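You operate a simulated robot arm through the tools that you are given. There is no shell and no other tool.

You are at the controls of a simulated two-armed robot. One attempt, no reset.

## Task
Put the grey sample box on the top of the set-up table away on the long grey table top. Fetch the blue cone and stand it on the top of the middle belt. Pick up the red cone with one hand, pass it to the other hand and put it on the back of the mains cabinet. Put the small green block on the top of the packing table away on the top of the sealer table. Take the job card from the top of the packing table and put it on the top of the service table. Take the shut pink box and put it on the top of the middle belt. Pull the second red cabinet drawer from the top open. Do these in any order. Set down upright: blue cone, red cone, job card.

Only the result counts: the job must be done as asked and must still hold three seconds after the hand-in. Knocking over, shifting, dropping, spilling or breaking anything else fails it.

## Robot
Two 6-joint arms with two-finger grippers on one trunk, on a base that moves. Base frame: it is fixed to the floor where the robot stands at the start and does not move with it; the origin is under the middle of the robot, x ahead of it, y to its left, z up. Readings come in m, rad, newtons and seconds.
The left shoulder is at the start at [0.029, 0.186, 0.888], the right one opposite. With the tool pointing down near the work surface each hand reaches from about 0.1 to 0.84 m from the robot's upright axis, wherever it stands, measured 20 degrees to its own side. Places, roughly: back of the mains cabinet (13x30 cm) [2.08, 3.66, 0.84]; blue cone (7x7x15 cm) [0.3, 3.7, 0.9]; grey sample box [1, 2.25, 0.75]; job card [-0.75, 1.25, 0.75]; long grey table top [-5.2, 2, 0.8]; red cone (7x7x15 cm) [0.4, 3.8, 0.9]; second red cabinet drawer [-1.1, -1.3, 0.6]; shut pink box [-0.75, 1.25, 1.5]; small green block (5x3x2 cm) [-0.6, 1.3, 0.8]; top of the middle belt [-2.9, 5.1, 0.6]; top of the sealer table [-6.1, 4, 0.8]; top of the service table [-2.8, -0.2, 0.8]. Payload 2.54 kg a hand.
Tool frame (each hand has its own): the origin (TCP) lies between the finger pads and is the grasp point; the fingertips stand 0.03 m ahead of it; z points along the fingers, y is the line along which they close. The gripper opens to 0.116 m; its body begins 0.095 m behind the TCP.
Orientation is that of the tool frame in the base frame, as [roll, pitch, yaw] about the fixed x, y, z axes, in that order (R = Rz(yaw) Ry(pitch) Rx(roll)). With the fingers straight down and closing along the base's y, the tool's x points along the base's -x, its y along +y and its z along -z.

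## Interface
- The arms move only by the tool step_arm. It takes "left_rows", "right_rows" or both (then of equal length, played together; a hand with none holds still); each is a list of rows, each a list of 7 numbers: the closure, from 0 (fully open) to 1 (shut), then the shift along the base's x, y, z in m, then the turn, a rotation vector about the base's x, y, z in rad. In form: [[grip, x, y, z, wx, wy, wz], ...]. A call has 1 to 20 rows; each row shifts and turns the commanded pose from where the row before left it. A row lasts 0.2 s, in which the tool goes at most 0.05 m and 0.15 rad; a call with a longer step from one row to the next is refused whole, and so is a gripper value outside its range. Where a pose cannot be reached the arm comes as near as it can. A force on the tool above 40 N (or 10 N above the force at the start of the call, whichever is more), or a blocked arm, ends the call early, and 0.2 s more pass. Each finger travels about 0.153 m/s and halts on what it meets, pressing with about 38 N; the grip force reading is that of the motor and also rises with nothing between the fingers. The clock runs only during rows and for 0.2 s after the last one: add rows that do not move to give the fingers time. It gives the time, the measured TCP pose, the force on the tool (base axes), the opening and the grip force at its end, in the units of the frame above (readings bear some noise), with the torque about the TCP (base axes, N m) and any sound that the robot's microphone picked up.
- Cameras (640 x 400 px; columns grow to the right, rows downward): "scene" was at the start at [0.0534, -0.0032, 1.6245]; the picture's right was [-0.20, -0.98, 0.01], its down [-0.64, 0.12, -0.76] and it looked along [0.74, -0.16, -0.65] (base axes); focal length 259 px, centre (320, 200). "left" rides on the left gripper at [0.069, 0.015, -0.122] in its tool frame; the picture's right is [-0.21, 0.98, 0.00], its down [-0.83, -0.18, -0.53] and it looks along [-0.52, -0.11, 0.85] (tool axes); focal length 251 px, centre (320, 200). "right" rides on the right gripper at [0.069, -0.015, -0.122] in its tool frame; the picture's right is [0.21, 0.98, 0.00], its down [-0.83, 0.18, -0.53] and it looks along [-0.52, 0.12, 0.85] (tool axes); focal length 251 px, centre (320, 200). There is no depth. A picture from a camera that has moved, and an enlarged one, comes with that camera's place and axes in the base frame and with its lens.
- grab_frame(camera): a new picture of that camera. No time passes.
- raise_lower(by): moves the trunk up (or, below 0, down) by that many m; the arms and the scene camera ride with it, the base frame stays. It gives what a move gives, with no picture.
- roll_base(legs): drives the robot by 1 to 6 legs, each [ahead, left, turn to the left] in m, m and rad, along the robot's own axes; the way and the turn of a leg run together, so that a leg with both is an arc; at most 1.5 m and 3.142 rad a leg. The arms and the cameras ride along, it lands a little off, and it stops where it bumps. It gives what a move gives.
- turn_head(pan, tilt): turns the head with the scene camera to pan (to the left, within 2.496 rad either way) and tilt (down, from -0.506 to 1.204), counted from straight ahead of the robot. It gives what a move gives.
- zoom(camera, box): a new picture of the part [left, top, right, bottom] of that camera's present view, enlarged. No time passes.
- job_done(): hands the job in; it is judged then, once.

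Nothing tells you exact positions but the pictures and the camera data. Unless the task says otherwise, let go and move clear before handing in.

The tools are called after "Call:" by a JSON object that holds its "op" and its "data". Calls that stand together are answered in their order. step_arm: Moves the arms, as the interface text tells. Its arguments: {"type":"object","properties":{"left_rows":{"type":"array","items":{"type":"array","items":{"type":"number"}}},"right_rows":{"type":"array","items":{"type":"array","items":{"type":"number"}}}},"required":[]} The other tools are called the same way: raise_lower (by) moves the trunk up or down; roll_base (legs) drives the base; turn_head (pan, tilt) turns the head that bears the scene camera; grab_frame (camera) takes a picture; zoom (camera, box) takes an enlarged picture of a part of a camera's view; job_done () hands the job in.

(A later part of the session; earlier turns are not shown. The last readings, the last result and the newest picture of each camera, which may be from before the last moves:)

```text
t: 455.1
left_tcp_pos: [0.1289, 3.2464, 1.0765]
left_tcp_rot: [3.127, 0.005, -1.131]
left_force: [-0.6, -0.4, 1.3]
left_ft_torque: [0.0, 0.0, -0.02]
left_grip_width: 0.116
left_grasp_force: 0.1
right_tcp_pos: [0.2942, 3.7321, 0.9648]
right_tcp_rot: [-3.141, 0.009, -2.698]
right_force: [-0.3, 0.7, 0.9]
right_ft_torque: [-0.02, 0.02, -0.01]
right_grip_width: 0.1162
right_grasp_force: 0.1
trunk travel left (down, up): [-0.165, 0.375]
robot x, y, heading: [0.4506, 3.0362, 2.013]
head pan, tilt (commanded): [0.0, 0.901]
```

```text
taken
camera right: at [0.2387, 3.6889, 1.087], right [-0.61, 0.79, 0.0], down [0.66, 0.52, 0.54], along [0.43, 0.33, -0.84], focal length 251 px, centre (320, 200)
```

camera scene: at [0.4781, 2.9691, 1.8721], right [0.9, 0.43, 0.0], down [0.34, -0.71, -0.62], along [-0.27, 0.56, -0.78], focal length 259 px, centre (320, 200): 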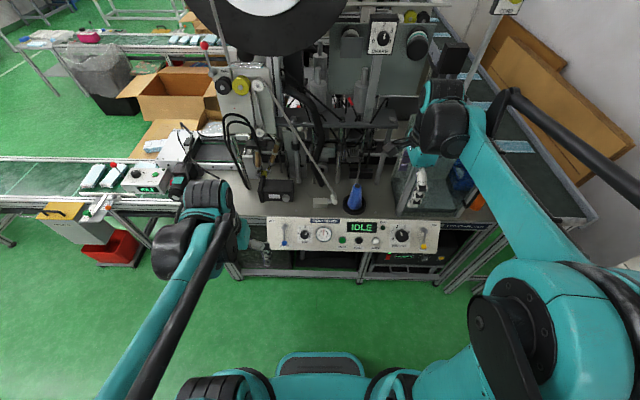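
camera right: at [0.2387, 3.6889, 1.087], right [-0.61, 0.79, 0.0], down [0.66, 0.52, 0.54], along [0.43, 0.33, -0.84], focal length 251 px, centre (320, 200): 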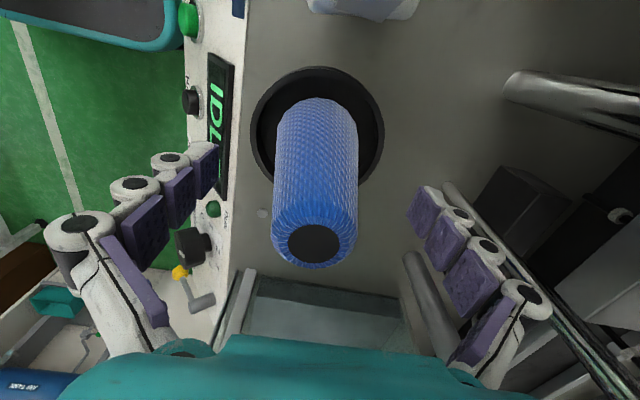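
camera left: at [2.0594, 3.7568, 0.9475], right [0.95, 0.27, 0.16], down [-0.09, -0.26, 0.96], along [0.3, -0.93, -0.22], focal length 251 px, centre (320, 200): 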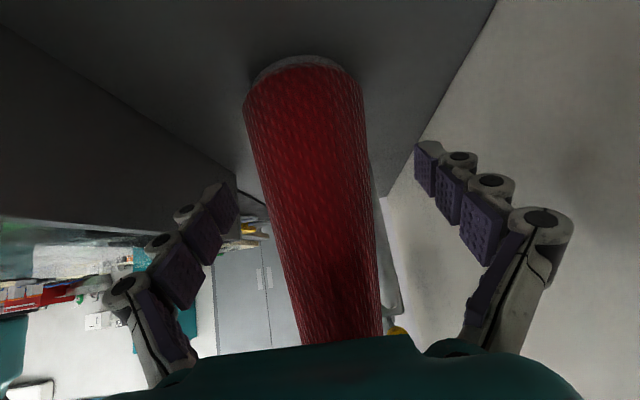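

Centred. Closing on the blue cone and lifting it out of its ring.

Call:
{"op": "step_arm", "data": {"right_rows": [[0.4, 0, 0, 0, 0, 0, 0], [0.7, 0, 0, 0, 0, 0, 0], [0.8, 0, 0, 0, 0, 0, 0], [0.8, 0, 0, 0, 0, 0, 0]]}}

Call:
{"op": "step_arm", "data": {"right_rows": [[0.8, 0, 0, 0.01, 0, 0, 0], [0.8, 0, 0, 0.02, 0, 0, 0], [0.8, 0, 0, 0.03, 0, 0, 0], [0.8, 0, 0, 0.03, 0, 0, 0], [0.8, 0, 0, 0.04, 0, 0, 0], [0.8, 0, 0, 0.04, 0, 0, 0], [0.8, 0, 0, 0, 0, 0, 0]]}}

Call:
{"op": "grab_frame", "data": {"camera": "right"}}

Call:
{"op": "zoom", "data": {"camera": "scene", "box": [270, 100, 410, 240]}}

```text
t: 456.1
left_tcp_pos: [0.1282, 3.2473, 1.0767]
left_tcp_rot: [3.129, 0.004, -1.13]
left_force: [-0.3, -0.1, 0.0]
left_ft_torque: [-0.04, 0.01, 0.01]
left_grip_width: 0.1162
left_grasp_force: 0.0
right_tcp_pos: [0.2953, 3.7313, 0.9657]
right_tcp_rot: [3.142, 0.008, -2.698]
right_force: [0.4, -0.2, 7.9]
right_ft_torque: [0.14, 0.01, 0.01]
right_grip_width: 0.0527
right_grasp_force: 38.8
trunk travel left (down, up): [-0.165, 0.375]
robot x, y, heading: [0.4427, 3.0375, 2.014]
head pan, tilt (commanded): [0.0, 0.901]
```

```text
t: 457.7
left_tcp_pos: [0.1282, 3.2491, 1.0762]
left_tcp_rot: [3.128, 0.003, -1.132]
left_force: [-0.7, 0.0, -0.3]
left_ft_torque: [0.03, -0.01, -0.01]
left_grip_width: 0.1162
left_grasp_force: 0.0
right_tcp_pos: [0.2937, 3.7379, 1.1351]
right_tcp_rot: [-3.141, 0.009, -2.7]
right_force: [0.3, 0.3, -2.3]
right_ft_torque: [-0.01, 0.0, 0.03]
right_grip_width: 0.0524
right_grasp_force: 38.1
trunk travel left (down, up): [-0.165, 0.375]
robot x, y, heading: [0.4472, 3.0369, 2.011]
head pan, tilt (commanded): [0.0, 0.901]
```

```text
taken
camera right: at [0.2381, 3.6933, 1.2585], right [-0.61, 0.79, 0.0], down [0.66, 0.52, 0.54], along [0.43, 0.33, -0.84], focal length 251 px, centre (320, 200)
```

right: 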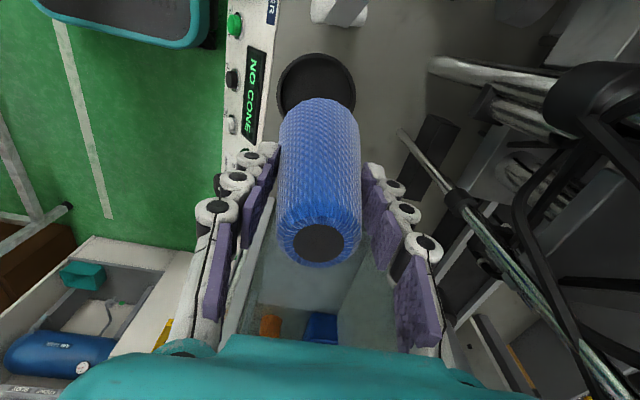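

```text
2.86 times, centred on (340, 170) of scene
camera zoom: at [0.4273, 3.0763, 1.6721], right [0.9, 0.43, 0.0], down [0.34, -0.71, -0.62], along [-0.27, 0.56, -0.78], focal length 741 px, centre (263, 286)
```

zoom: 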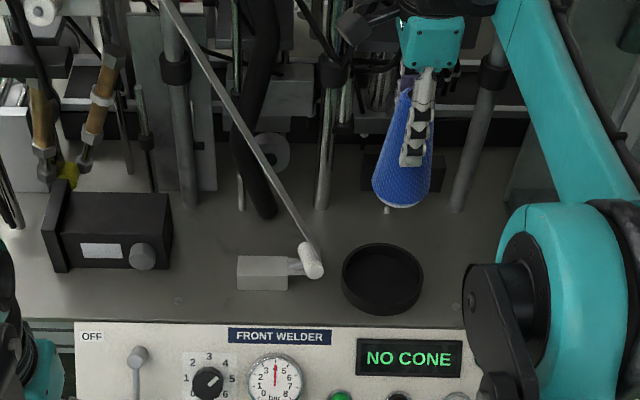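

The blue cone is lifted out. I'll draw it back, retreat from the machine and turn around to face the set-up table for the grey sample box.

Call:
{"op": "step_arm", "data": {"right_rows": [[0.8, 0.0256, -0.0274, 0.01, 0, 0, 0], [0.8, 0.0256, -0.0274, 0.01, 0, 0, 0], [0.8, 0.0256, -0.0274, 0.01, 0, 0, 0], [0.8, 0.0256, -0.0274, 0.01, 0, 0, 0], [0.8, 0.0256, -0.0274, 0.01, 0, 0, 0], [0.8, 0.0256, -0.0274, 0, 0, 0, 0], [0.8, 0.0256, -0.0274, 0, 0, 0, 0], [0.8, 0, 0, 0, 0, 0, 0]]}}

Call:
{"op": "raise_lower", "data": {"by": 0.1}}

Call:
{"op": "roll_base", "data": {"legs": [[-0.13, 0, 0], [0, 0, 3.12]]}}

Call:
{"op": "grab_frame", "data": {"camera": "scene"}}

Call:
{"op": "grab_frame", "data": {"camera": "left"}}

```text
t: 459.5
left_tcp_pos: [0.1267, 3.2481, 1.0762]
left_tcp_rot: [3.128, 0.003, -1.131]
left_force: [0.1, 0.5, -0.2]
left_ft_torque: [-0.01, -0.04, -0.02]
left_grip_width: 0.1161
left_grasp_force: 0.1
right_tcp_pos: [0.473, 3.5434, 1.1868]
right_tcp_rot: [-3.139, 0.01, -2.697]
right_force: [-0.6, 0.9, -2.0]
right_ft_torque: [-0.01, 0.0, -0.01]
right_grip_width: 0.0527
right_grasp_force: 38.0
trunk travel left (down, up): [-0.165, 0.375]
robot x, y, heading: [0.4424, 3.0359, 2.013]
head pan, tilt (commanded): [0.0, 0.901]
```

```text
t: 460.9
left_tcp_pos: [0.1284, 3.2495, 1.1764]
left_tcp_rot: [3.128, 0.002, -1.13]
left_force: [-0.1, 0.0, -0.4]
left_ft_torque: [0.02, -0.02, -0.01]
left_grip_width: 0.116
left_grasp_force: 0.1
right_tcp_pos: [0.4725, 3.5444, 1.2854]
right_tcp_rot: [-3.139, 0.008, -2.698]
right_force: [0.6, -0.9, -1.1]
right_ft_torque: [-0.02, 0.06, 0.02]
right_grip_width: 0.0525
right_grasp_force: 38.3
trunk travel left (down, up): [-0.265, 0.275]
robot x, y, heading: [0.4445, 3.0339, 2.013]
head pan, tilt (commanded): [0.0, 0.901]
```

```text
t: 469.4
left_tcp_pos: [0.8051, 2.6887, 1.1766]
left_tcp_rot: [3.127, 0.003, 1.955]
left_force: [-0.3, 0.7, -0.3]
left_ft_torque: [-0.01, -0.01, 0.0]
left_grip_width: 0.1158
left_grasp_force: 0.0
right_tcp_pos: [0.4459, 2.4123, 1.2854]
right_tcp_rot: [-3.14, 0.009, 0.389]
right_force: [0.0, 1.0, -2.0]
right_ft_torque: [0.02, 0.01, -0.01]
right_grip_width: 0.0526
right_grasp_force: 38.2
trunk travel left (down, up): [-0.265, 0.275]
robot x, y, heading: [0.5003, 2.9174, -1.186]
head pan, tilt (commanded): [0.0, 0.901]
```

```text
taken
camera scene: at [0.52, 2.8744, 1.7721], right [-0.93, -0.38, 0.0], down [-0.3, 0.73, -0.62], along [0.23, -0.57, -0.78], focal length 259 px, centre (320, 200)
```

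scene: 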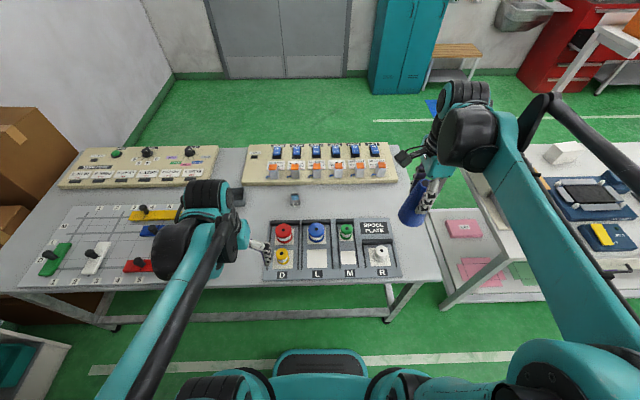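

```text
taken
camera left: at [0.7935, 2.7589, 1.299], right [0.99, 0.17, 0.01], down [0.13, -0.83, 0.53], along [0.1, -0.53, -0.84], focal length 251 px, centre (320, 200)
```

left: 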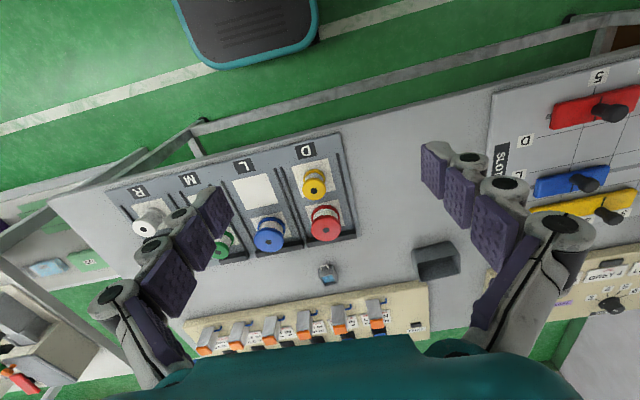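

The set-up table is before me with the small handled grey box and a larger empty grey box. I'll zoom in on both to be sure which is the sample box.

Call:
{"op": "zoom", "data": {"camera": "left", "box": [290, 225, 490, 330]}}

Call:
{"op": "zoom", "data": {"camera": "scene", "box": [260, 170, 340, 230]}}

```text
3.20 times, centred on (390, 278) of left
camera zoom: at [0.7935, 2.7589, 1.299], right [0.99, 0.17, 0.01], down [0.13, -0.83, 0.53], along [0.1, -0.53, -0.84], focal length 805 px, centre (96, -48)
```

zoom: 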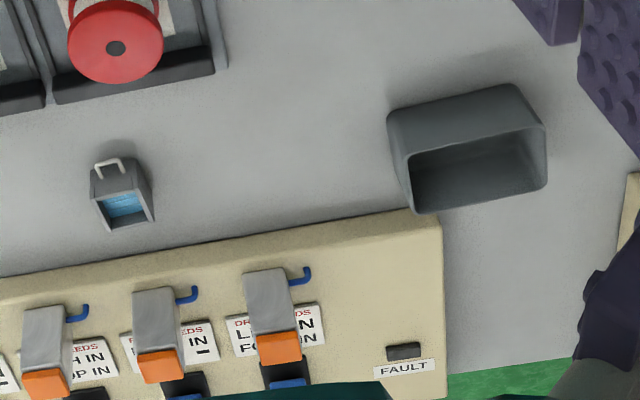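

```text
6.67 times, centred on (300, 200) of scene
camera zoom: at [0.52, 2.8744, 1.7721], right [-0.93, -0.38, 0.0], down [-0.3, 0.73, -0.62], along [0.23, -0.57, -0.78], focal length 1728 px, centre (453, 200)
```

zoom: 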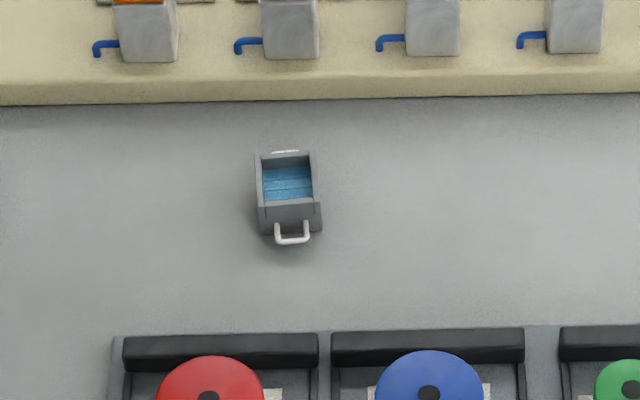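

The small handled box holds the blue samples and matches the given place, so that is the sample box. I'll edge closer, lower the trunk, and bring the left hand over it.

Call:
{"op": "roll_base", "data": {"legs": [[0.1, 0, 0]]}}

Call:
{"op": "raise_lower", "data": {"by": -0.13}}

Call:
{"op": "step_arm", "data": {"left_rows": [[0, 0.01, -0.041, 0, 0, 0, 0.009], [0, 0.01, -0.041, 0, 0, 0, 0.009], [0, 0.01, -0.041, 0, 0, 0, 0.009], [0, 0.01, -0.041, 0, 0, 0, 0.009], [0, 0.01, -0.041, 0, 0, 0, 0.009], [0, 0.01, -0.041, 0, 0, 0, 0.009], [0, 0.01, -0.041, 0, 0, 0, 0.009], [0, 0.005, -0.03, 0, 0, 0, 0.009], [0, 0, 0, 0, 0, 0, 0]]}}

Call:
{"op": "grab_frame", "data": {"camera": "left"}}

Call:
{"op": "grab_frame", "data": {"camera": "scene"}}

```text
t: 470.5
left_tcp_pos: [0.8443, 2.5973, 1.1755]
left_tcp_rot: [3.128, 0.002, 1.957]
left_force: [-0.4, 0.3, 0.3]
left_ft_torque: [0.05, 0.02, 0.0]
left_grip_width: 0.1162
left_grasp_force: 0.1
right_tcp_pos: [0.484, 2.3207, 1.286]
right_tcp_rot: [-3.14, 0.009, 0.391]
right_force: [-0.4, -0.7, -2.3]
right_ft_torque: [0.05, 0.02, 0.01]
right_grip_width: 0.0527
right_grasp_force: 37.4
trunk travel left (down, up): [-0.265, 0.275]
robot x, y, heading: [0.54, 2.8262, -1.177]
head pan, tilt (commanded): [0.0, 0.901]
```

```text
t: 472.1
left_tcp_pos: [0.844, 2.5977, 1.0455]
left_tcp_rot: [3.129, 0.007, 1.957]
left_force: [-0.6, -0.5, 0.2]
left_ft_torque: [0.0, 0.02, 0.0]
left_grip_width: 0.1161
left_grasp_force: 0.1
right_tcp_pos: [0.4833, 2.3218, 1.1553]
right_tcp_rot: [3.141, 0.009, 0.391]
right_force: [-0.1, 0.5, -2.9]
right_ft_torque: [0.02, -0.01, 0.01]
right_grip_width: 0.0527
right_grasp_force: 38.0
trunk travel left (down, up): [-0.135, 0.405]
robot x, y, heading: [0.5381, 2.8254, -1.177]
head pan, tilt (commanded): [0.0, 0.901]
```

```text
t: 474.1
left_tcp_pos: [0.9168, 2.2801, 1.0469]
left_tcp_rot: [3.127, 0.005, 2.029]
left_force: [0.2, 0.3, -0.1]
left_ft_torque: [0.02, 0.01, -0.01]
left_grip_width: 0.116
left_grasp_force: 0.0
right_tcp_pos: [0.4833, 2.3217, 1.1563]
right_tcp_rot: [-3.138, 0.01, 0.392]
right_force: [0.1, 0.1, -2.7]
right_ft_torque: [-0.02, 0.02, -0.02]
right_grip_width: 0.0525
right_grasp_force: 37.6
trunk travel left (down, up): [-0.135, 0.405]
robot x, y, heading: [0.5401, 2.8269, -1.182]
head pan, tilt (commanded): [0.0, 0.901]
```

```text
taken
camera left: at [0.9002, 2.3494, 1.1706], right [0.97, 0.24, 0.01], down [0.2, -0.82, 0.54], along [0.14, -0.52, -0.84], focal length 251 px, centre (320, 200)
```

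left: 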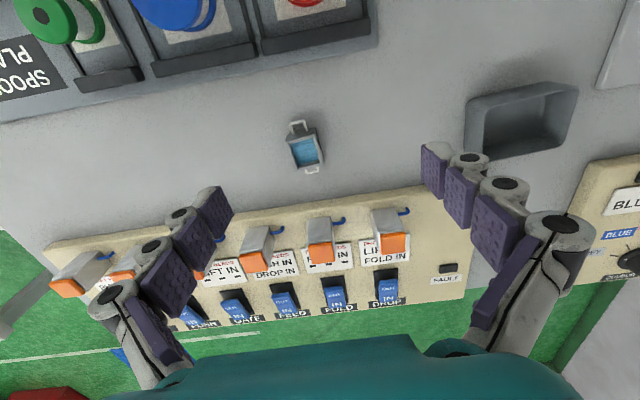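

```text
taken
camera scene: at [0.5575, 2.7832, 1.6422], right [-0.93, -0.38, 0.0], down [-0.3, 0.73, -0.62], along [0.24, -0.57, -0.78], focal length 259 px, centre (320, 200)
```

scene: 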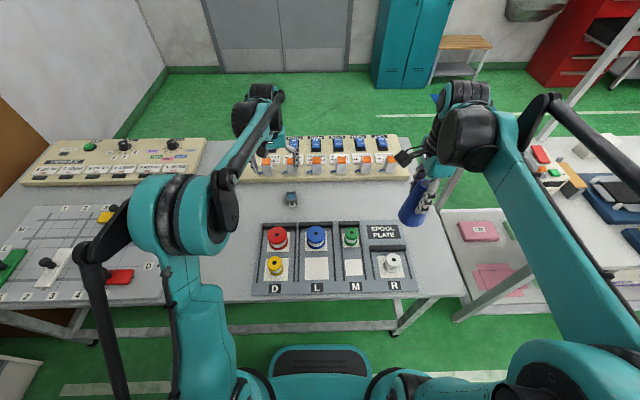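

The box is 5 cm ahead and 3 cm right of the hand and turned about 6°. I'll align over it and come lower.

Call:
{"op": "step_arm", "data": {"left_rows": [[0, -0.0022, -0.0311, 0, 0, 0, 0.05], [0, -0.0022, -0.0311, 0, 0, 0, 0.05], [0, 0, 0, -0.04, 0, 0, 0], [0, 0, 0, -0.04, 0, 0, 0], [0, 0, 0, 0, 0, 0, 0]]}}

Call:
{"op": "grab_frame", "data": {"camera": "left"}}

Call:
{"op": "zoom", "data": {"camera": "left", "box": [250, 60, 390, 200]}}

```text
t: 475.3
left_tcp_pos: [0.9149, 2.2179, 0.9658]
left_tcp_rot: [3.129, 0.003, 2.131]
left_force: [0.4, 1.4, 0.4]
left_ft_torque: [-0.04, 0.02, 0.03]
left_grip_width: 0.116
left_grasp_force: 0.0
right_tcp_pos: [0.4838, 2.3213, 1.1561]
right_tcp_rot: [-3.14, 0.008, 0.391]
right_force: [0.1, 0.8, -2.3]
right_ft_torque: [0.05, 0.0, -0.01]
right_grip_width: 0.0526
right_grasp_force: 37.9
trunk travel left (down, up): [-0.135, 0.405]
robot x, y, heading: [0.5392, 2.8228, -1.178]
head pan, tilt (commanded): [0.0, 0.901]
```

```text
taken
camera left: at [0.8904, 2.2848, 1.0883], right [0.94, 0.34, 0.01], down [0.28, -0.8, 0.54], along [0.19, -0.5, -0.84], focal length 251 px, centre (320, 200)
```

left: 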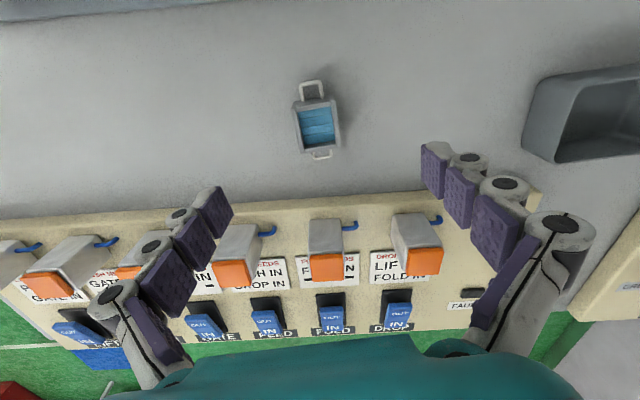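

```text
2.86 times, centred on (320, 130) of left
camera zoom: at [0.8904, 2.2848, 1.0883], right [0.94, 0.34, 0.01], down [0.28, -0.8, 0.54], along [0.19, -0.5, -0.84], focal length 718 px, centre (320, 400)
```

zoom: 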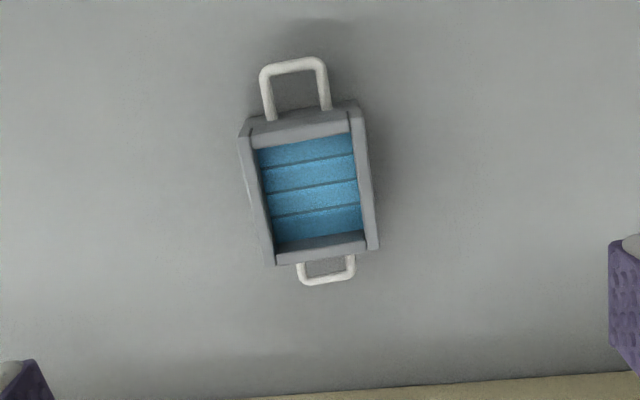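

Aligned within 3 mm. Descending onto the sample box.

Call:
{"op": "step_arm", "data": {"left_rows": [[0, -0.002, -0.001, -0.035, 0, 0, 0], [0, 0, 0, -0.035, 0, 0, 0], [0, 0, 0, -0.035, 0, 0, 0], [0, 0, 0, -0.018, 0, 0, 0], [0, 0, 0, 0, 0, 0, 0]]}}

Call:
{"op": "grab_frame", "data": {"camera": "left"}}

```text
t: 476.5
left_tcp_pos: [0.9131, 2.2174, 0.8438]
left_tcp_rot: [3.127, 0.003, 2.13]
left_force: [-0.3, 0.6, 0.3]
left_ft_torque: [-0.01, 0.0, 0.02]
left_grip_width: 0.1162
left_grasp_force: 0.1
right_tcp_pos: [0.4831, 2.3201, 1.1567]
right_tcp_rot: [-3.14, 0.01, 0.39]
right_force: [-0.7, -1.3, -2.8]
right_ft_torque: [-0.01, -0.04, -0.01]
right_grip_width: 0.0527
right_grasp_force: 38.2
trunk travel left (down, up): [-0.135, 0.405]
robot x, y, heading: [0.5408, 2.8262, -1.177]
head pan, tilt (commanded): [0.0, 0.901]
```

```text
taken
camera left: at [0.8898, 2.2842, 0.967], right [0.94, 0.34, 0.01], down [0.28, -0.8, 0.53], along [0.19, -0.5, -0.84], focal length 251 px, centre (320, 200)
```

left: 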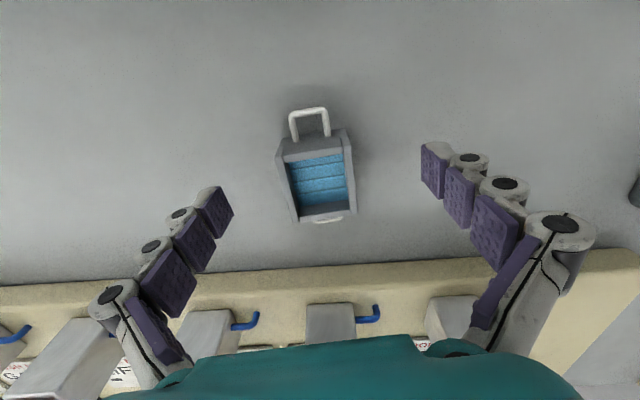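

The box rim is low, so I need about a centimetre more. Lowering in small steps.

Call:
{"op": "step_arm", "data": {"left_rows": [[0, 0, 0, -0.005, 0, 0, 0], [0, 0, 0, -0.005, 0, 0, 0], [0, 0, 0, 0, 0, 0, 0]]}}

Call:
{"op": "zoom", "data": {"camera": "left", "box": [220, 90, 420, 250]}}

```text
t: 477.3
left_tcp_pos: [0.9128, 2.2166, 0.8336]
left_tcp_rot: [3.128, 0.004, 2.129]
left_force: [-0.1, 0.9, -0.2]
left_ft_torque: [0.04, -0.01, 0.03]
left_grip_width: 0.1161
left_grasp_force: 0.1
right_tcp_pos: [0.4845, 2.3212, 1.1565]
right_tcp_rot: [-3.14, 0.008, 0.39]
right_force: [-0.2, -0.3, -2.0]
right_ft_torque: [-0.01, 0.0, 0.01]
right_grip_width: 0.0525
right_grasp_force: 38.1
trunk travel left (down, up): [-0.135, 0.405]
robot x, y, heading: [0.543, 2.8258, -1.184]
head pan, tilt (commanded): [0.0, 0.901]
```

```text
2.50 times, centred on (320, 170) of left
camera zoom: at [0.8885, 2.2833, 0.9566], right [0.94, 0.34, 0.01], down [0.28, -0.8, 0.53], along [0.19, -0.5, -0.84], focal length 629 px, centre (320, 275)
```

zoom: 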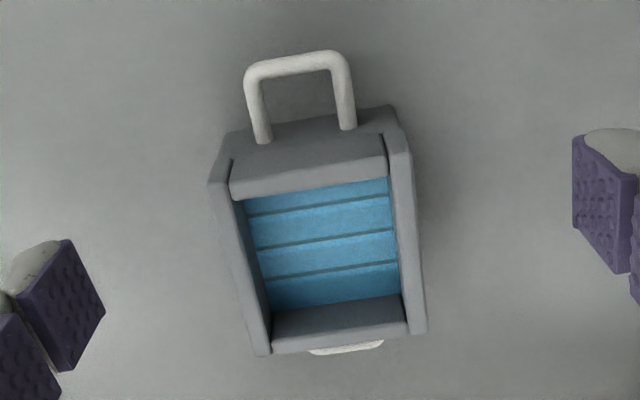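

The side walls are well placed between the fingers. Closing.

Call:
{"op": "step_arm", "data": {"left_rows": [[0.3, 0, 0, -0.002, 0, 0, 0], [0.6, 0, 0, 0, 0, 0, 0], [0.8, 0, 0, 0, 0, 0, 0], [0.8, 0, 0, 0, 0, 0, 0]]}}

Call:
{"op": "zoom", "data": {"camera": "left", "box": [220, 90, 420, 250]}}

```text
t: 478.3
left_tcp_pos: [0.9126, 2.2175, 0.8317]
left_tcp_rot: [3.128, 0.004, 2.128]
left_force: [0.1, 0.6, 0.8]
left_ft_torque: [-0.01, 0.05, -0.01]
left_grip_width: 0.0428
left_grasp_force: 37.8
right_tcp_pos: [0.4835, 2.3202, 1.1556]
right_tcp_rot: [-3.14, 0.009, 0.39]
right_force: [0.4, -0.1, -2.4]
right_ft_torque: [0.0, -0.01, 0.0]
right_grip_width: 0.0526
right_grasp_force: 38.3
trunk travel left (down, up): [-0.135, 0.405]
robot x, y, heading: [0.5364, 2.8259, -1.181]
head pan, tilt (commanded): [0.0, 0.901]
```

```text
2.50 times, centred on (320, 170) of left
camera zoom: at [0.8888, 2.2833, 0.9543], right [0.94, 0.34, 0.01], down [0.28, -0.8, 0.53], along [0.19, -0.5, -0.84], focal length 629 px, centre (320, 275)
```

zoom: 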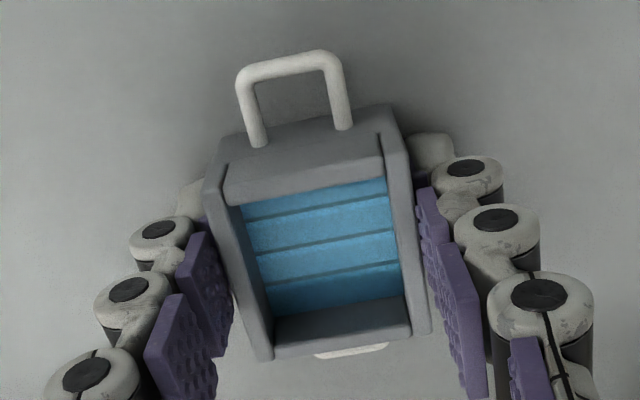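

The sample box is held (4.3 cm, 38 N). Lifting gently to keep its contents level.

Call:
{"op": "step_arm", "data": {"left_rows": [[0.8, 0, 0, 0.01, 0, 0, 0], [0.8, 0, 0, 0.015, 0, 0, 0], [0.8, 0, 0, 0.025, 0, 0, 0], [0.8, 0, 0, 0.03, 0, 0, 0], [0.8, 0, 0, 0.035, 0, 0, 0], [0.8, 0, 0, 0.035, 0, 0, 0], [0.8, 0, 0, 0.035, 0, 0, 0], [0.8, 0, 0, 0.035, 0, 0, 0], [0.8, 0, 0, 0, 0, 0, 0]]}}

Call:
{"op": "zoom", "data": {"camera": "left", "box": [220, 90, 420, 250]}}

Call:
{"op": "grab_frame", "data": {"camera": "scene"}}

```text
t: 480.3
left_tcp_pos: [0.9091, 2.2179, 1.0486]
left_tcp_rot: [3.127, 0.003, 2.128]
left_force: [0.6, 0.1, -0.6]
left_ft_torque: [0.01, 0.0, 0.0]
left_grip_width: 0.0426
left_grasp_force: 38.2
right_tcp_pos: [0.4848, 2.3208, 1.1564]
right_tcp_rot: [-3.14, 0.009, 0.391]
right_force: [0.5, -0.9, -3.1]
right_ft_torque: [-0.01, 0.03, 0.01]
right_grip_width: 0.0525
right_grasp_force: 37.9
trunk travel left (down, up): [-0.135, 0.405]
robot x, y, heading: [0.5367, 2.8271, -1.185]
head pan, tilt (commanded): [0.0, 0.901]
```

```text
2.50 times, centred on (320, 170) of left
camera zoom: at [0.8855, 2.2836, 1.171], right [0.94, 0.34, 0.01], down [0.28, -0.8, 0.53], along [0.19, -0.5, -0.84], focal length 629 px, centre (320, 275)
```

zoom: 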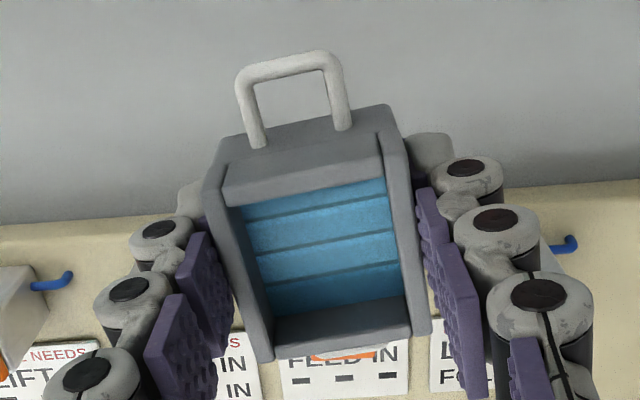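

```text
taken
camera scene: at [0.5579, 2.7823, 1.6421], right [-0.93, -0.38, 0.0], down [-0.3, 0.73, -0.62], along [0.24, -0.57, -0.78], focal length 259 px, centre (320, 200)
```

scene: 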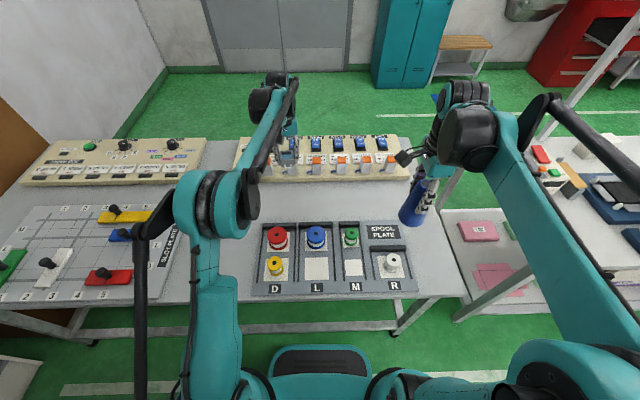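

Both loads are secure. I'll draw the box in, raise the trunk, turn toward the open floor and drive back along the corridor.

Call:
{"op": "step_arm", "data": {"left_rows": [[0.8, -0.0003, 0.0385, 0.005, 0, 0, 0], [0.8, -0.0003, 0.0385, 0.005, 0, 0, 0], [0.8, -0.0003, 0.0385, 0.005, 0, 0, 0], [0.8, -0.0003, 0.0385, 0.005, 0, 0, 0], [0.8, -0.0003, 0.0385, 0.005, 0, 0, 0], [0.8, -0.0003, 0.0385, 0.005, 0, 0, 0], [0.8, -0.0003, 0.0385, 0.005, 0, 0, 0], [0.8, 0, 0, 0, 0, 0, 0]]}}

Call:
{"op": "raise_lower", "data": {"by": 0.1}}

Call:
{"op": "roll_base", "data": {"legs": [[-0.12, 0, 0], [0, 0, -1.54], [1.2, -0.1, 0]]}}

Call:
{"op": "turn_head", "data": {"pan": 0, "tilt": 0.5}}

Call:
{"op": "grab_frame", "data": {"camera": "scene"}}

```text
t: 482.1
left_tcp_pos: [0.9083, 2.486, 1.0846]
left_tcp_rot: [3.128, 0.004, 2.13]
left_force: [-0.1, -0.8, -1.6]
left_ft_torque: [0.04, 0.02, 0.01]
left_grip_width: 0.0426
left_grasp_force: 37.9
right_tcp_pos: [0.4847, 2.3201, 1.155]
right_tcp_rot: [-3.141, 0.009, 0.389]
right_force: [1.1, -0.6, -2.6]
right_ft_torque: [0.03, 0.0, -0.01]
right_grip_width: 0.0528
right_grasp_force: 38.3
trunk travel left (down, up): [-0.135, 0.405]
robot x, y, heading: [0.5366, 2.8242, -1.185]
head pan, tilt (commanded): [0.0, 0.901]
```

```text
t: 483.4
left_tcp_pos: [0.9097, 2.4859, 1.1851]
left_tcp_rot: [3.127, 0.003, 2.128]
left_force: [-0.9, -0.2, -0.3]
left_ft_torque: [0.01, 0.0, 0.01]
left_grip_width: 0.0429
left_grasp_force: 37.9
right_tcp_pos: [0.4836, 2.3214, 1.2561]
right_tcp_rot: [-3.141, 0.007, 0.392]
right_force: [-0.2, 0.4, -2.7]
right_ft_torque: [0.01, -0.03, -0.02]
right_grip_width: 0.0525
right_grasp_force: 38.2
trunk travel left (down, up): [-0.235, 0.305]
robot x, y, heading: [0.5405, 2.8273, -1.184]
head pan, tilt (commanded): [0.0, 0.901]
```

```text
t: 494.1
left_tcp_pos: [-0.9617, 2.1298, 1.185]
left_tcp_rot: [3.129, 0.004, 0.6]
left_force: [-0.1, -0.8, 0.1]
left_ft_torque: [0.02, -0.02, 0.03]
left_grip_width: 0.0423
left_grasp_force: 37.9
right_tcp_pos: [-1.1442, 2.5453, 1.2557]
right_tcp_rot: [-3.139, 0.008, -1.139]
right_force: [0.4, 0.0, -3.1]
right_ft_torque: [-0.03, -0.03, 0.01]
right_grip_width: 0.0523
right_grasp_force: 38.5
trunk travel left (down, up): [-0.235, 0.305]
robot x, y, heading: [-0.6333, 2.5138, -2.707]
head pan, tilt (commanded): [0.0, 0.901]
```

```text
t: 494.9
left_tcp_pos: [-0.9615, 2.1295, 1.1849]
left_tcp_rot: [3.131, 0.004, 0.601]
left_force: [-0.1, 0.0, -1.0]
left_ft_torque: [-0.01, -0.01, -0.02]
left_grip_width: 0.0426
left_grasp_force: 38.8
right_tcp_pos: [-1.1428, 2.5456, 1.2565]
right_tcp_rot: [-3.138, 0.009, -1.138]
right_force: [0.3, 0.0, -3.3]
right_ft_torque: [-0.01, 0.0, 0.01]
right_grip_width: 0.0523
right_grasp_force: 37.7
trunk travel left (down, up): [-0.235, 0.305]
robot x, y, heading: [-0.6363, 2.5103, -2.711]
head pan, tilt (commanded): [0.0, 0.499]
```

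```text
taken
camera scene: at [-0.6906, 2.4859, 1.7759], right [-0.42, 0.91, 0.0], down [0.44, 0.2, -0.88], along [-0.8, -0.37, -0.48], focal length 259 px, centre (320, 200)
```

scene: 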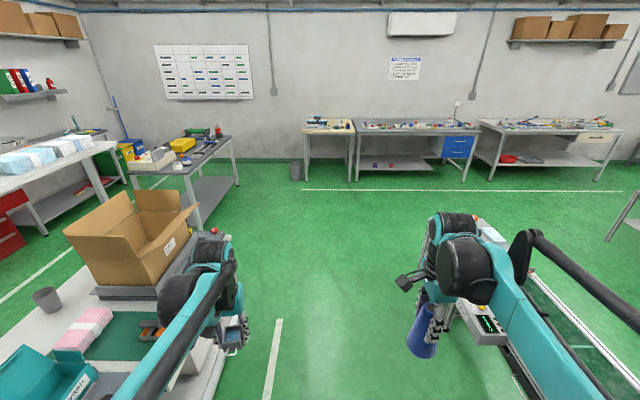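

Continuing along the corridor, then turning right toward the middle belt.

Call:
{"op": "roll_base", "data": {"legs": [[1.4, 0, 0], [1.3, 0, 0], [0, 0, -1.581], [1.4, 0, 0], [0.7, 0, 0]]}}

Call:
{"op": "turn_head", "data": {"pan": -0.3, "tilt": 0.6}}

Call:
{"op": "grab_frame", "data": {"camera": "scene"}}

Call:
{"op": "grab_frame", "data": {"camera": "left"}}

```text
t: 521.7
left_tcp_pos: [-4.2523, 3.6341, 1.1846]
left_tcp_rot: [3.128, 0.005, -0.996]
left_force: [-0.6, -0.2, -0.4]
left_ft_torque: [-0.01, -0.01, 0.0]
left_grip_width: 0.0428
left_grasp_force: 37.8
right_tcp_pos: [-3.8303, 3.8067, 1.2561]
right_tcp_rot: [-3.14, 0.009, -2.736]
right_force: [-0.8, 0.2, -2.5]
right_ft_torque: [0.0, -0.01, 0.01]
right_grip_width: 0.052
right_grasp_force: 38.0
trunk travel left (down, up): [-0.235, 0.305]
robot x, y, heading: [-3.8774, 3.2986, 1.972]
head pan, tilt (commanded): [0.0, 0.499]
```

```text
t: 522.5
left_tcp_pos: [-4.252, 3.6335, 1.1859]
left_tcp_rot: [3.128, 0.005, -0.997]
left_force: [0.6, -0.1, 0.0]
left_ft_torque: [0.01, -0.01, -0.02]
left_grip_width: 0.0425
left_grasp_force: 37.5
right_tcp_pos: [-3.8295, 3.8042, 1.2557]
right_tcp_rot: [-3.141, 0.008, -2.737]
right_force: [-0.8, 0.0, -1.9]
right_ft_torque: [-0.01, 0.0, -0.01]
right_grip_width: 0.0521
right_grasp_force: 38.8
trunk travel left (down, up): [-0.235, 0.305]
robot x, y, heading: [-3.8786, 3.3003, 1.979]
head pan, tilt (commanded): [-0.3, 0.6]
```

```text
taken
camera scene: at [-3.8727, 3.3583, 1.7669], right [0.99, 0.1, 0.0], down [0.06, -0.56, -0.83], along [-0.09, 0.82, -0.56], focal length 259 px, centre (320, 200)
```

scene: 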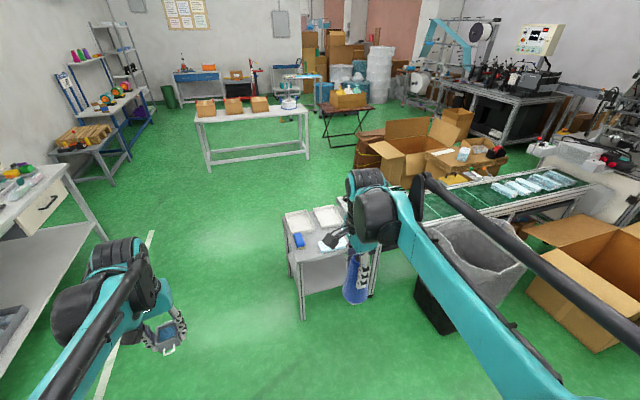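

```text
taken
camera left: at [-4.2239, 3.568, 1.3083], right [-0.94, -0.35, 0.01], down [-0.29, 0.79, 0.54], along [-0.2, 0.5, -0.84], focal length 251 px, centre (320, 200)
```

left: 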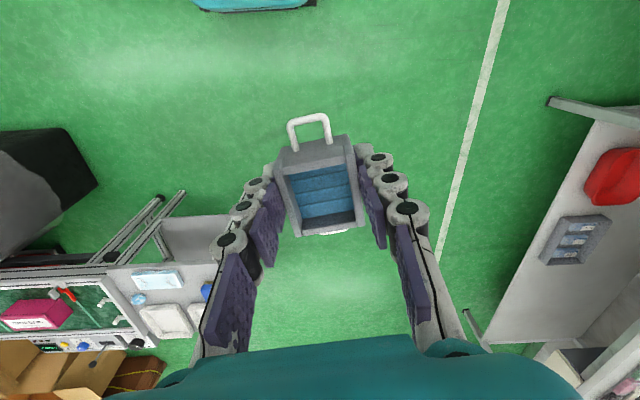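

Moving over to the belt's left end, facing it squarely.

Call:
{"op": "roll_base", "data": {"legs": [[0, -0.72, -0.03], [0.45, 0, 0]]}}

Call:
{"op": "turn_head", "data": {"pan": -0.1, "tilt": 0.9}}

Call:
{"op": "grab_frame", "data": {"camera": "scene"}}

Call:
{"op": "zoom", "data": {"camera": "scene", "box": [240, 120, 420, 260]}}

Call:
{"op": "grab_frame", "data": {"camera": "right"}}

```text
t: 528.8
left_tcp_pos: [-3.7426, 4.3383, 1.184]
left_tcp_rot: [3.128, 0.005, -1.024]
left_force: [0.1, 0.6, -0.5]
left_ft_torque: [-0.02, -0.02, 0.02]
left_grip_width: 0.0426
left_grasp_force: 38.2
right_tcp_pos: [-3.3156, 4.4973, 1.2567]
right_tcp_rot: [-3.139, 0.008, -2.763]
right_force: [-0.5, 0.4, -2.7]
right_ft_torque: [0.0, -0.01, 0.03]
right_grip_width: 0.052
right_grasp_force: 37.6
trunk travel left (down, up): [-0.235, 0.305]
robot x, y, heading: [-3.3752, 3.9948, 1.945]
head pan, tilt (commanded): [-0.3, 0.6]
```

```text
t: 529.6
left_tcp_pos: [-3.7415, 4.337, 1.1858]
left_tcp_rot: [3.128, 0.005, -1.024]
left_force: [-0.4, 0.1, -1.2]
left_ft_torque: [0.01, 0.01, 0.0]
left_grip_width: 0.0426
left_grasp_force: 37.7
right_tcp_pos: [-3.3145, 4.4961, 1.2559]
right_tcp_rot: [-3.141, 0.008, -2.763]
right_force: [-0.7, -0.1, -1.8]
right_ft_torque: [-0.02, 0.03, -0.03]
right_grip_width: 0.052
right_grasp_force: 38.2
trunk travel left (down, up): [-0.235, 0.305]
robot x, y, heading: [-3.3756, 3.9911, 1.945]
head pan, tilt (commanded): [-0.099, 0.901]
```

```text
taken
camera scene: at [-3.3838, 4.0363, 1.7422], right [0.96, 0.27, 0.0], down [0.21, -0.75, -0.62], along [-0.17, 0.6, -0.78], focal length 259 px, centre (320, 200)
```

scene: 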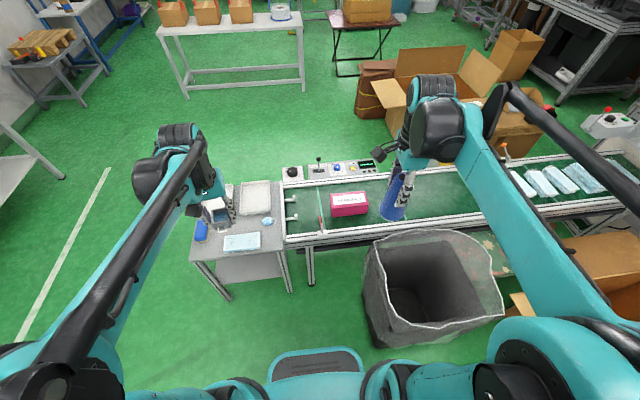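

```text
2.86 times, centred on (330, 190) of scene
camera zoom: at [-3.3838, 4.0363, 1.7422], right [0.96, 0.27, 0.0], down [0.21, -0.75, -0.62], along [-0.17, 0.6, -0.78], focal length 741 px, centre (291, 229)
```

zoom: 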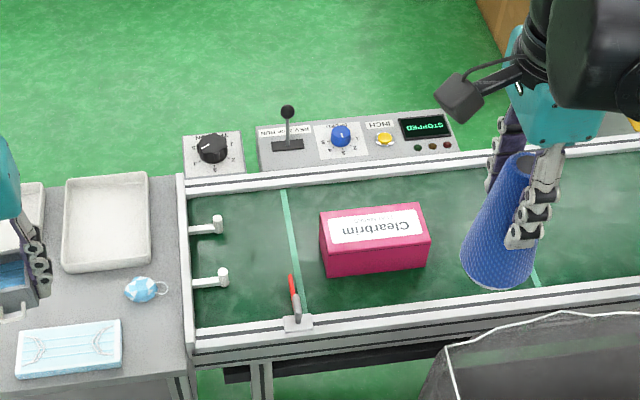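

```text
taken
camera right: at [-3.3733, 4.4572, 1.3784], right [-0.56, 0.83, 0.0], down [0.7, 0.47, 0.54], along [0.45, 0.3, -0.84], focal length 251 px, centre (320, 200)
```

right: 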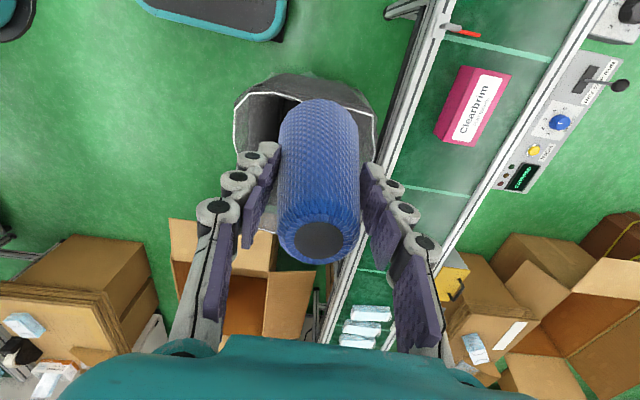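

Clear space on the belt lies just right of the pink box. I'll move 20 cm closer, watching the bin, and then reach across with the right hand.

Call:
{"op": "roll_base", "data": {"legs": [[0.19, 0.02, 0]]}}

Call:
{"op": "step_arm", "data": {"right_rows": [[0.8, 0.02, 0.035, 0, 0, 0, 0], [0.8, 0.02, 0.035, 0, 0, 0, 0], [0.8, 0.02, 0.035, 0, 0, 0, 0], [0.8, 0.02, 0.035, 0, 0, 0, 0], [0.8, 0.02, 0.035, 0, 0, 0, 0], [0.8, 0.02, 0.035, 0, 0, 0, 0], [0.8, 0, 0, 0, 0, 0, 0]]}}

Call:
{"op": "raise_lower", "data": {"by": -0.18}}

Call:
{"op": "grab_frame", "data": {"camera": "scene"}}

Call:
{"op": "grab_frame", "data": {"camera": "right"}}

```text
t: 531.1
left_tcp_pos: [-3.8298, 4.5087, 1.1835]
left_tcp_rot: [3.129, 0.003, -1.029]
left_force: [-0.6, -0.2, -0.4]
left_ft_torque: [-0.04, -0.01, 0.01]
left_grip_width: 0.0422
left_grasp_force: 37.9
right_tcp_pos: [-3.4008, 4.667, 1.256]
right_tcp_rot: [-3.141, 0.007, -2.769]
right_force: [-0.1, -0.2, -1.6]
right_ft_torque: [-0.01, -0.02, -0.01]
right_grip_width: 0.0521
right_grasp_force: 38.0
trunk travel left (down, up): [-0.235, 0.305]
robot x, y, heading: [-3.4653, 4.1604, 1.943]
head pan, tilt (commanded): [-0.099, 0.901]
```

```text
t: 532.7
left_tcp_pos: [-3.8288, 4.5077, 1.186]
left_tcp_rot: [3.13, 0.006, -1.03]
left_force: [-1.2, -1.5, -0.2]
left_ft_torque: [0.04, 0.0, 0.02]
left_grip_width: 0.0427
left_grasp_force: 37.7
right_tcp_pos: [-3.2807, 4.8779, 1.2581]
right_tcp_rot: [-3.139, 0.009, -2.769]
right_force: [0.4, 0.2, -1.9]
right_ft_torque: [0.03, 0.0, 0.01]
right_grip_width: 0.0521
right_grasp_force: 37.9
trunk travel left (down, up): [-0.235, 0.305]
robot x, y, heading: [-3.4628, 4.1578, 1.946]
head pan, tilt (commanded): [-0.099, 0.901]
```

```text
t: 534.7
left_tcp_pos: [-3.8277, 4.5084, 1.0062]
left_tcp_rot: [3.128, 0.006, -1.027]
left_force: [0.6, 0.3, -0.4]
left_ft_torque: [-0.02, -0.02, 0.0]
left_grip_width: 0.0426
left_grasp_force: 37.9
right_tcp_pos: [-3.281, 4.8782, 1.0766]
right_tcp_rot: [-3.14, 0.008, -2.768]
right_force: [-0.8, 0.3, -1.9]
right_ft_torque: [-0.01, 0.04, -0.01]
right_grip_width: 0.0522
right_grasp_force: 38.2
trunk travel left (down, up): [-0.055, 0.485]
robot x, y, heading: [-3.462, 4.1652, 1.946]
head pan, tilt (commanded): [-0.099, 0.901]
```

```text
taken
camera scene: at [-3.4713, 4.2064, 1.5623], right [0.96, 0.27, 0.0], down [0.21, -0.75, -0.62], along [-0.17, 0.6, -0.78], focal length 259 px, centre (320, 200)
```

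scene: 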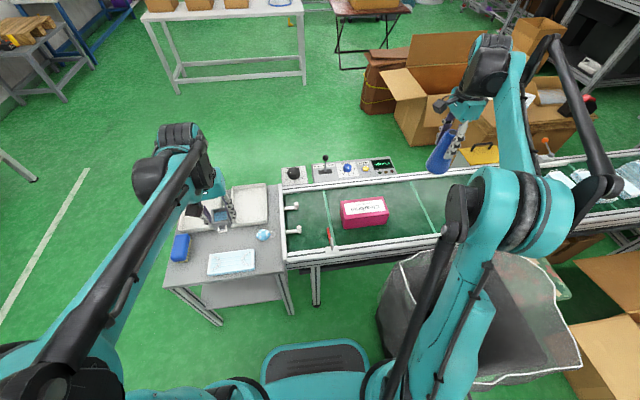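

```text
taken
camera right: at [-3.3391, 4.8391, 1.199], right [-0.56, 0.83, 0.0], down [0.7, 0.47, 0.54], along [0.45, 0.3, -0.84], focal length 251 px, centre (320, 200)
```

right: 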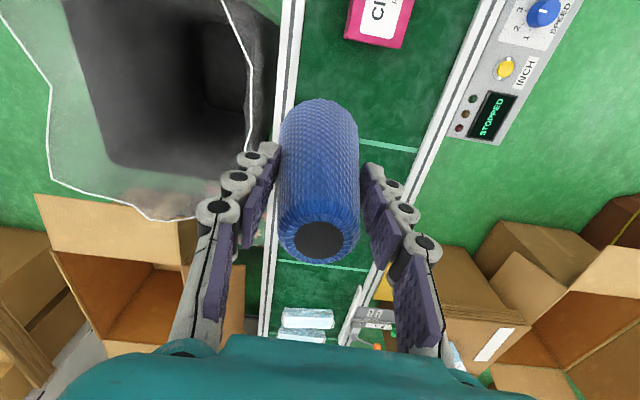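

Over the belt, right of the pink box. I'll move to the belt's centre line and descend most of the way.

Call:
{"op": "step_arm", "data": {"right_rows": [[0.8, -0.0061, 0.0301, -0.02, 0, 0, 0], [0.8, -0.0061, 0.0301, -0.02, 0, 0, 0], [0.8, -0.0061, 0.0301, -0.02, 0, 0, 0], [0.8, 0, 0, -0.04, 0, 0, 0], [0.8, 0, 0, -0.04, 0, 0, 0], [0.8, 0, 0, -0.04, 0, 0, 0], [0.8, 0, 0, -0.04, 0, 0, 0], [0.8, 0, 0, 0, 0, 0, 0]]}}

Call:
{"op": "grab_frame", "data": {"camera": "right"}}

Call:
{"op": "zoom", "data": {"camera": "scene", "box": [320, 80, 540, 260]}}

```text
t: 536.5
left_tcp_pos: [-3.8275, 4.5093, 1.0048]
left_tcp_rot: [3.128, 0.006, -1.027]
left_force: [0.3, -0.1, 0.1]
left_ft_torque: [0.05, 0.0, -0.01]
left_grip_width: 0.0424
left_grasp_force: 38.2
right_tcp_pos: [-3.2992, 4.9719, 0.8535]
right_tcp_rot: [-3.139, 0.009, -2.768]
right_force: [0.9, -0.2, -2.5]
right_ft_torque: [0.02, -0.03, 0.01]
right_grip_width: 0.0521
right_grasp_force: 38.3
trunk travel left (down, up): [-0.055, 0.485]
robot x, y, heading: [-3.4654, 4.1586, 1.939]
head pan, tilt (commanded): [-0.099, 0.901]
```

```text
taken
camera right: at [-3.3573, 4.9326, 0.9764], right [-0.56, 0.83, 0.0], down [0.7, 0.47, 0.54], along [0.45, 0.3, -0.84], focal length 251 px, centre (320, 200)
```

right: 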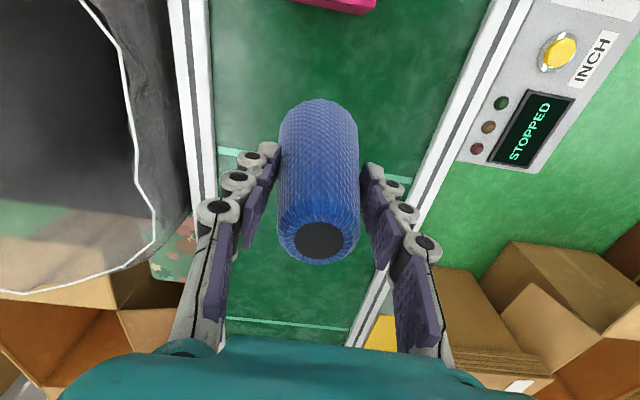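

```text
2.22 times, centred on (430, 170) of scene
camera zoom: at [-3.4714, 4.2061, 1.5622], right [0.96, 0.27, 0.0], down [0.21, -0.75, -0.62], along [-0.17, 0.6, -0.78], focal length 576 px, centre (76, 267)
```

zoom: 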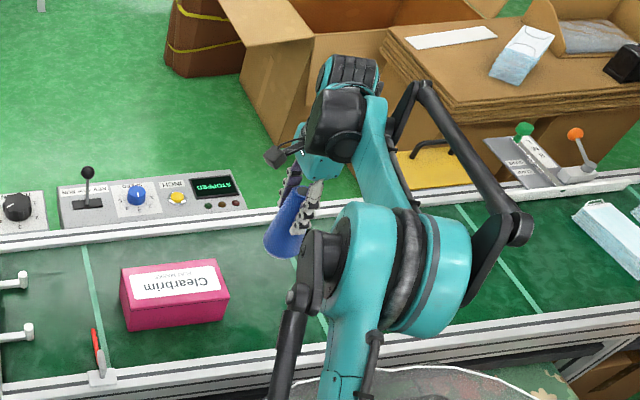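

Nicely centred on the belt between the box and the second divider. Descending further.

Call:
{"op": "step_arm", "data": {"right_rows": [[0.8, 0, 0, -0.04, 0, 0, 0], [0.8, 0, 0, -0.04, 0, 0, 0], [0.8, 0, 0, -0.03, 0, 0, 0], [0.8, 0, 0, 0, 0, 0, 0]]}}

Call:
{"op": "grab_frame", "data": {"camera": "right"}}

```text
t: 537.5
left_tcp_pos: [-3.8282, 4.5084, 1.0056]
left_tcp_rot: [3.127, 0.003, -1.027]
left_force: [-0.1, 0.0, -0.9]
left_ft_torque: [-0.01, -0.01, -0.01]
left_grip_width: 0.0428
left_grasp_force: 38.4
right_tcp_pos: [-3.2975, 4.9725, 0.7442]
right_tcp_rot: [-3.14, 0.007, -2.766]
right_force: [0.5, -0.6, -2.3]
right_ft_torque: [-0.04, 0.03, -0.04]
right_grip_width: 0.0519
right_grasp_force: 37.9
trunk travel left (down, up): [-0.055, 0.485]
robot x, y, heading: [-3.4595, 4.1611, 1.944]
head pan, tilt (commanded): [-0.099, 0.901]
```

```text
taken
camera right: at [-3.3575, 4.933, 0.8662], right [-0.56, 0.83, 0.0], down [0.7, 0.47, 0.54], along [0.45, 0.3, -0.84], focal length 251 px, centre (320, 200)
```

right: 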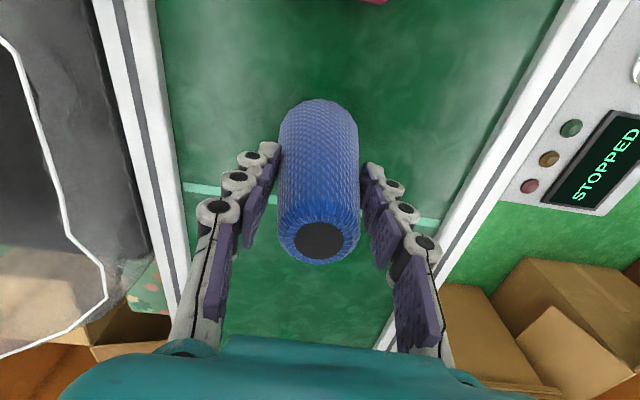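

Close to the belt now; small steps until contact.

Call:
{"op": "step_arm", "data": {"right_rows": [[0.8, 0, 0, -0.006, 0, 0, 0], [0.8, 0, 0, -0.006, 0, 0, 0], [0.8, 0, 0, 0, 0, 0, 0]]}}

Call:
{"op": "step_arm", "data": {"right_rows": [[0.8, 0, 0, -0.003, 0, 0, 0], [0.8, 0, 0, -0.003, 0, 0, 0], [0.8, 0, 0, 0, 0, 0, 0]]}}

```text
t: 538.3
left_tcp_pos: [-3.8275, 4.5091, 1.0057]
left_tcp_rot: [3.129, 0.004, -1.028]
left_force: [0.8, -0.7, 0.0]
left_ft_torque: [-0.02, 0.01, 0.04]
left_grip_width: 0.0425
left_grasp_force: 38.0
right_tcp_pos: [-3.298, 4.9704, 0.7325]
right_tcp_rot: [-3.141, 0.008, -2.768]
right_force: [-0.5, -0.9, -2.9]
right_ft_torque: [-0.02, -0.02, -0.03]
right_grip_width: 0.052
right_grasp_force: 38.1
trunk travel left (down, up): [-0.055, 0.485]
robot x, y, heading: [-3.4647, 4.1647, 1.939]
head pan, tilt (commanded): [-0.099, 0.901]
```

```text
t: 539.1
left_tcp_pos: [-3.8273, 4.5083, 1.0057]
left_tcp_rot: [3.127, 0.003, -1.026]
left_force: [0.3, 0.8, -0.8]
left_ft_torque: [0.03, -0.03, 0.0]
left_grip_width: 0.0426
left_grasp_force: 38.2
right_tcp_pos: [-3.2989, 4.9696, 0.7275]
right_tcp_rot: [-3.139, 0.009, -2.767]
right_force: [-0.3, 0.0, -2.6]
right_ft_torque: [0.01, 0.02, -0.08]
right_grip_width: 0.052
right_grasp_force: 38.5
trunk travel left (down, up): [-0.055, 0.485]
robot x, y, heading: [-3.4633, 4.1615, 1.944]
head pan, tilt (commanded): [-0.099, 0.901]
```

Call:
{"op": "step_arm", "data": {"right_rows": [[0.8, 0, 0, -0.003, 0, 0, 0], [0.8, 0, 0, -0.003, 0, 0, 0], [0.8, 0, 0, 0, 0, 0, 0]]}}

```text
t: 539.9
left_tcp_pos: [-3.828, 4.5059, 1.0062]
left_tcp_rot: [3.13, 0.005, -1.027]
left_force: [-0.3, 0.3, -0.3]
left_ft_torque: [0.0, 0.0, -0.01]
left_grip_width: 0.0423
left_grasp_force: 37.9
right_tcp_pos: [-3.2977, 4.9686, 0.7243]
right_tcp_rot: [3.139, 0.011, -2.767]
right_force: [4.2, 11.6, 30.2]
right_ft_torque: [1.32, 0.18, -0.11]
right_grip_width: 0.0522
right_grasp_force: 38.1
trunk travel left (down, up): [-0.055, 0.485]
robot x, y, heading: [-3.4639, 4.1623, 1.942]
head pan, tilt (commanded): [-0.099, 0.901]
```

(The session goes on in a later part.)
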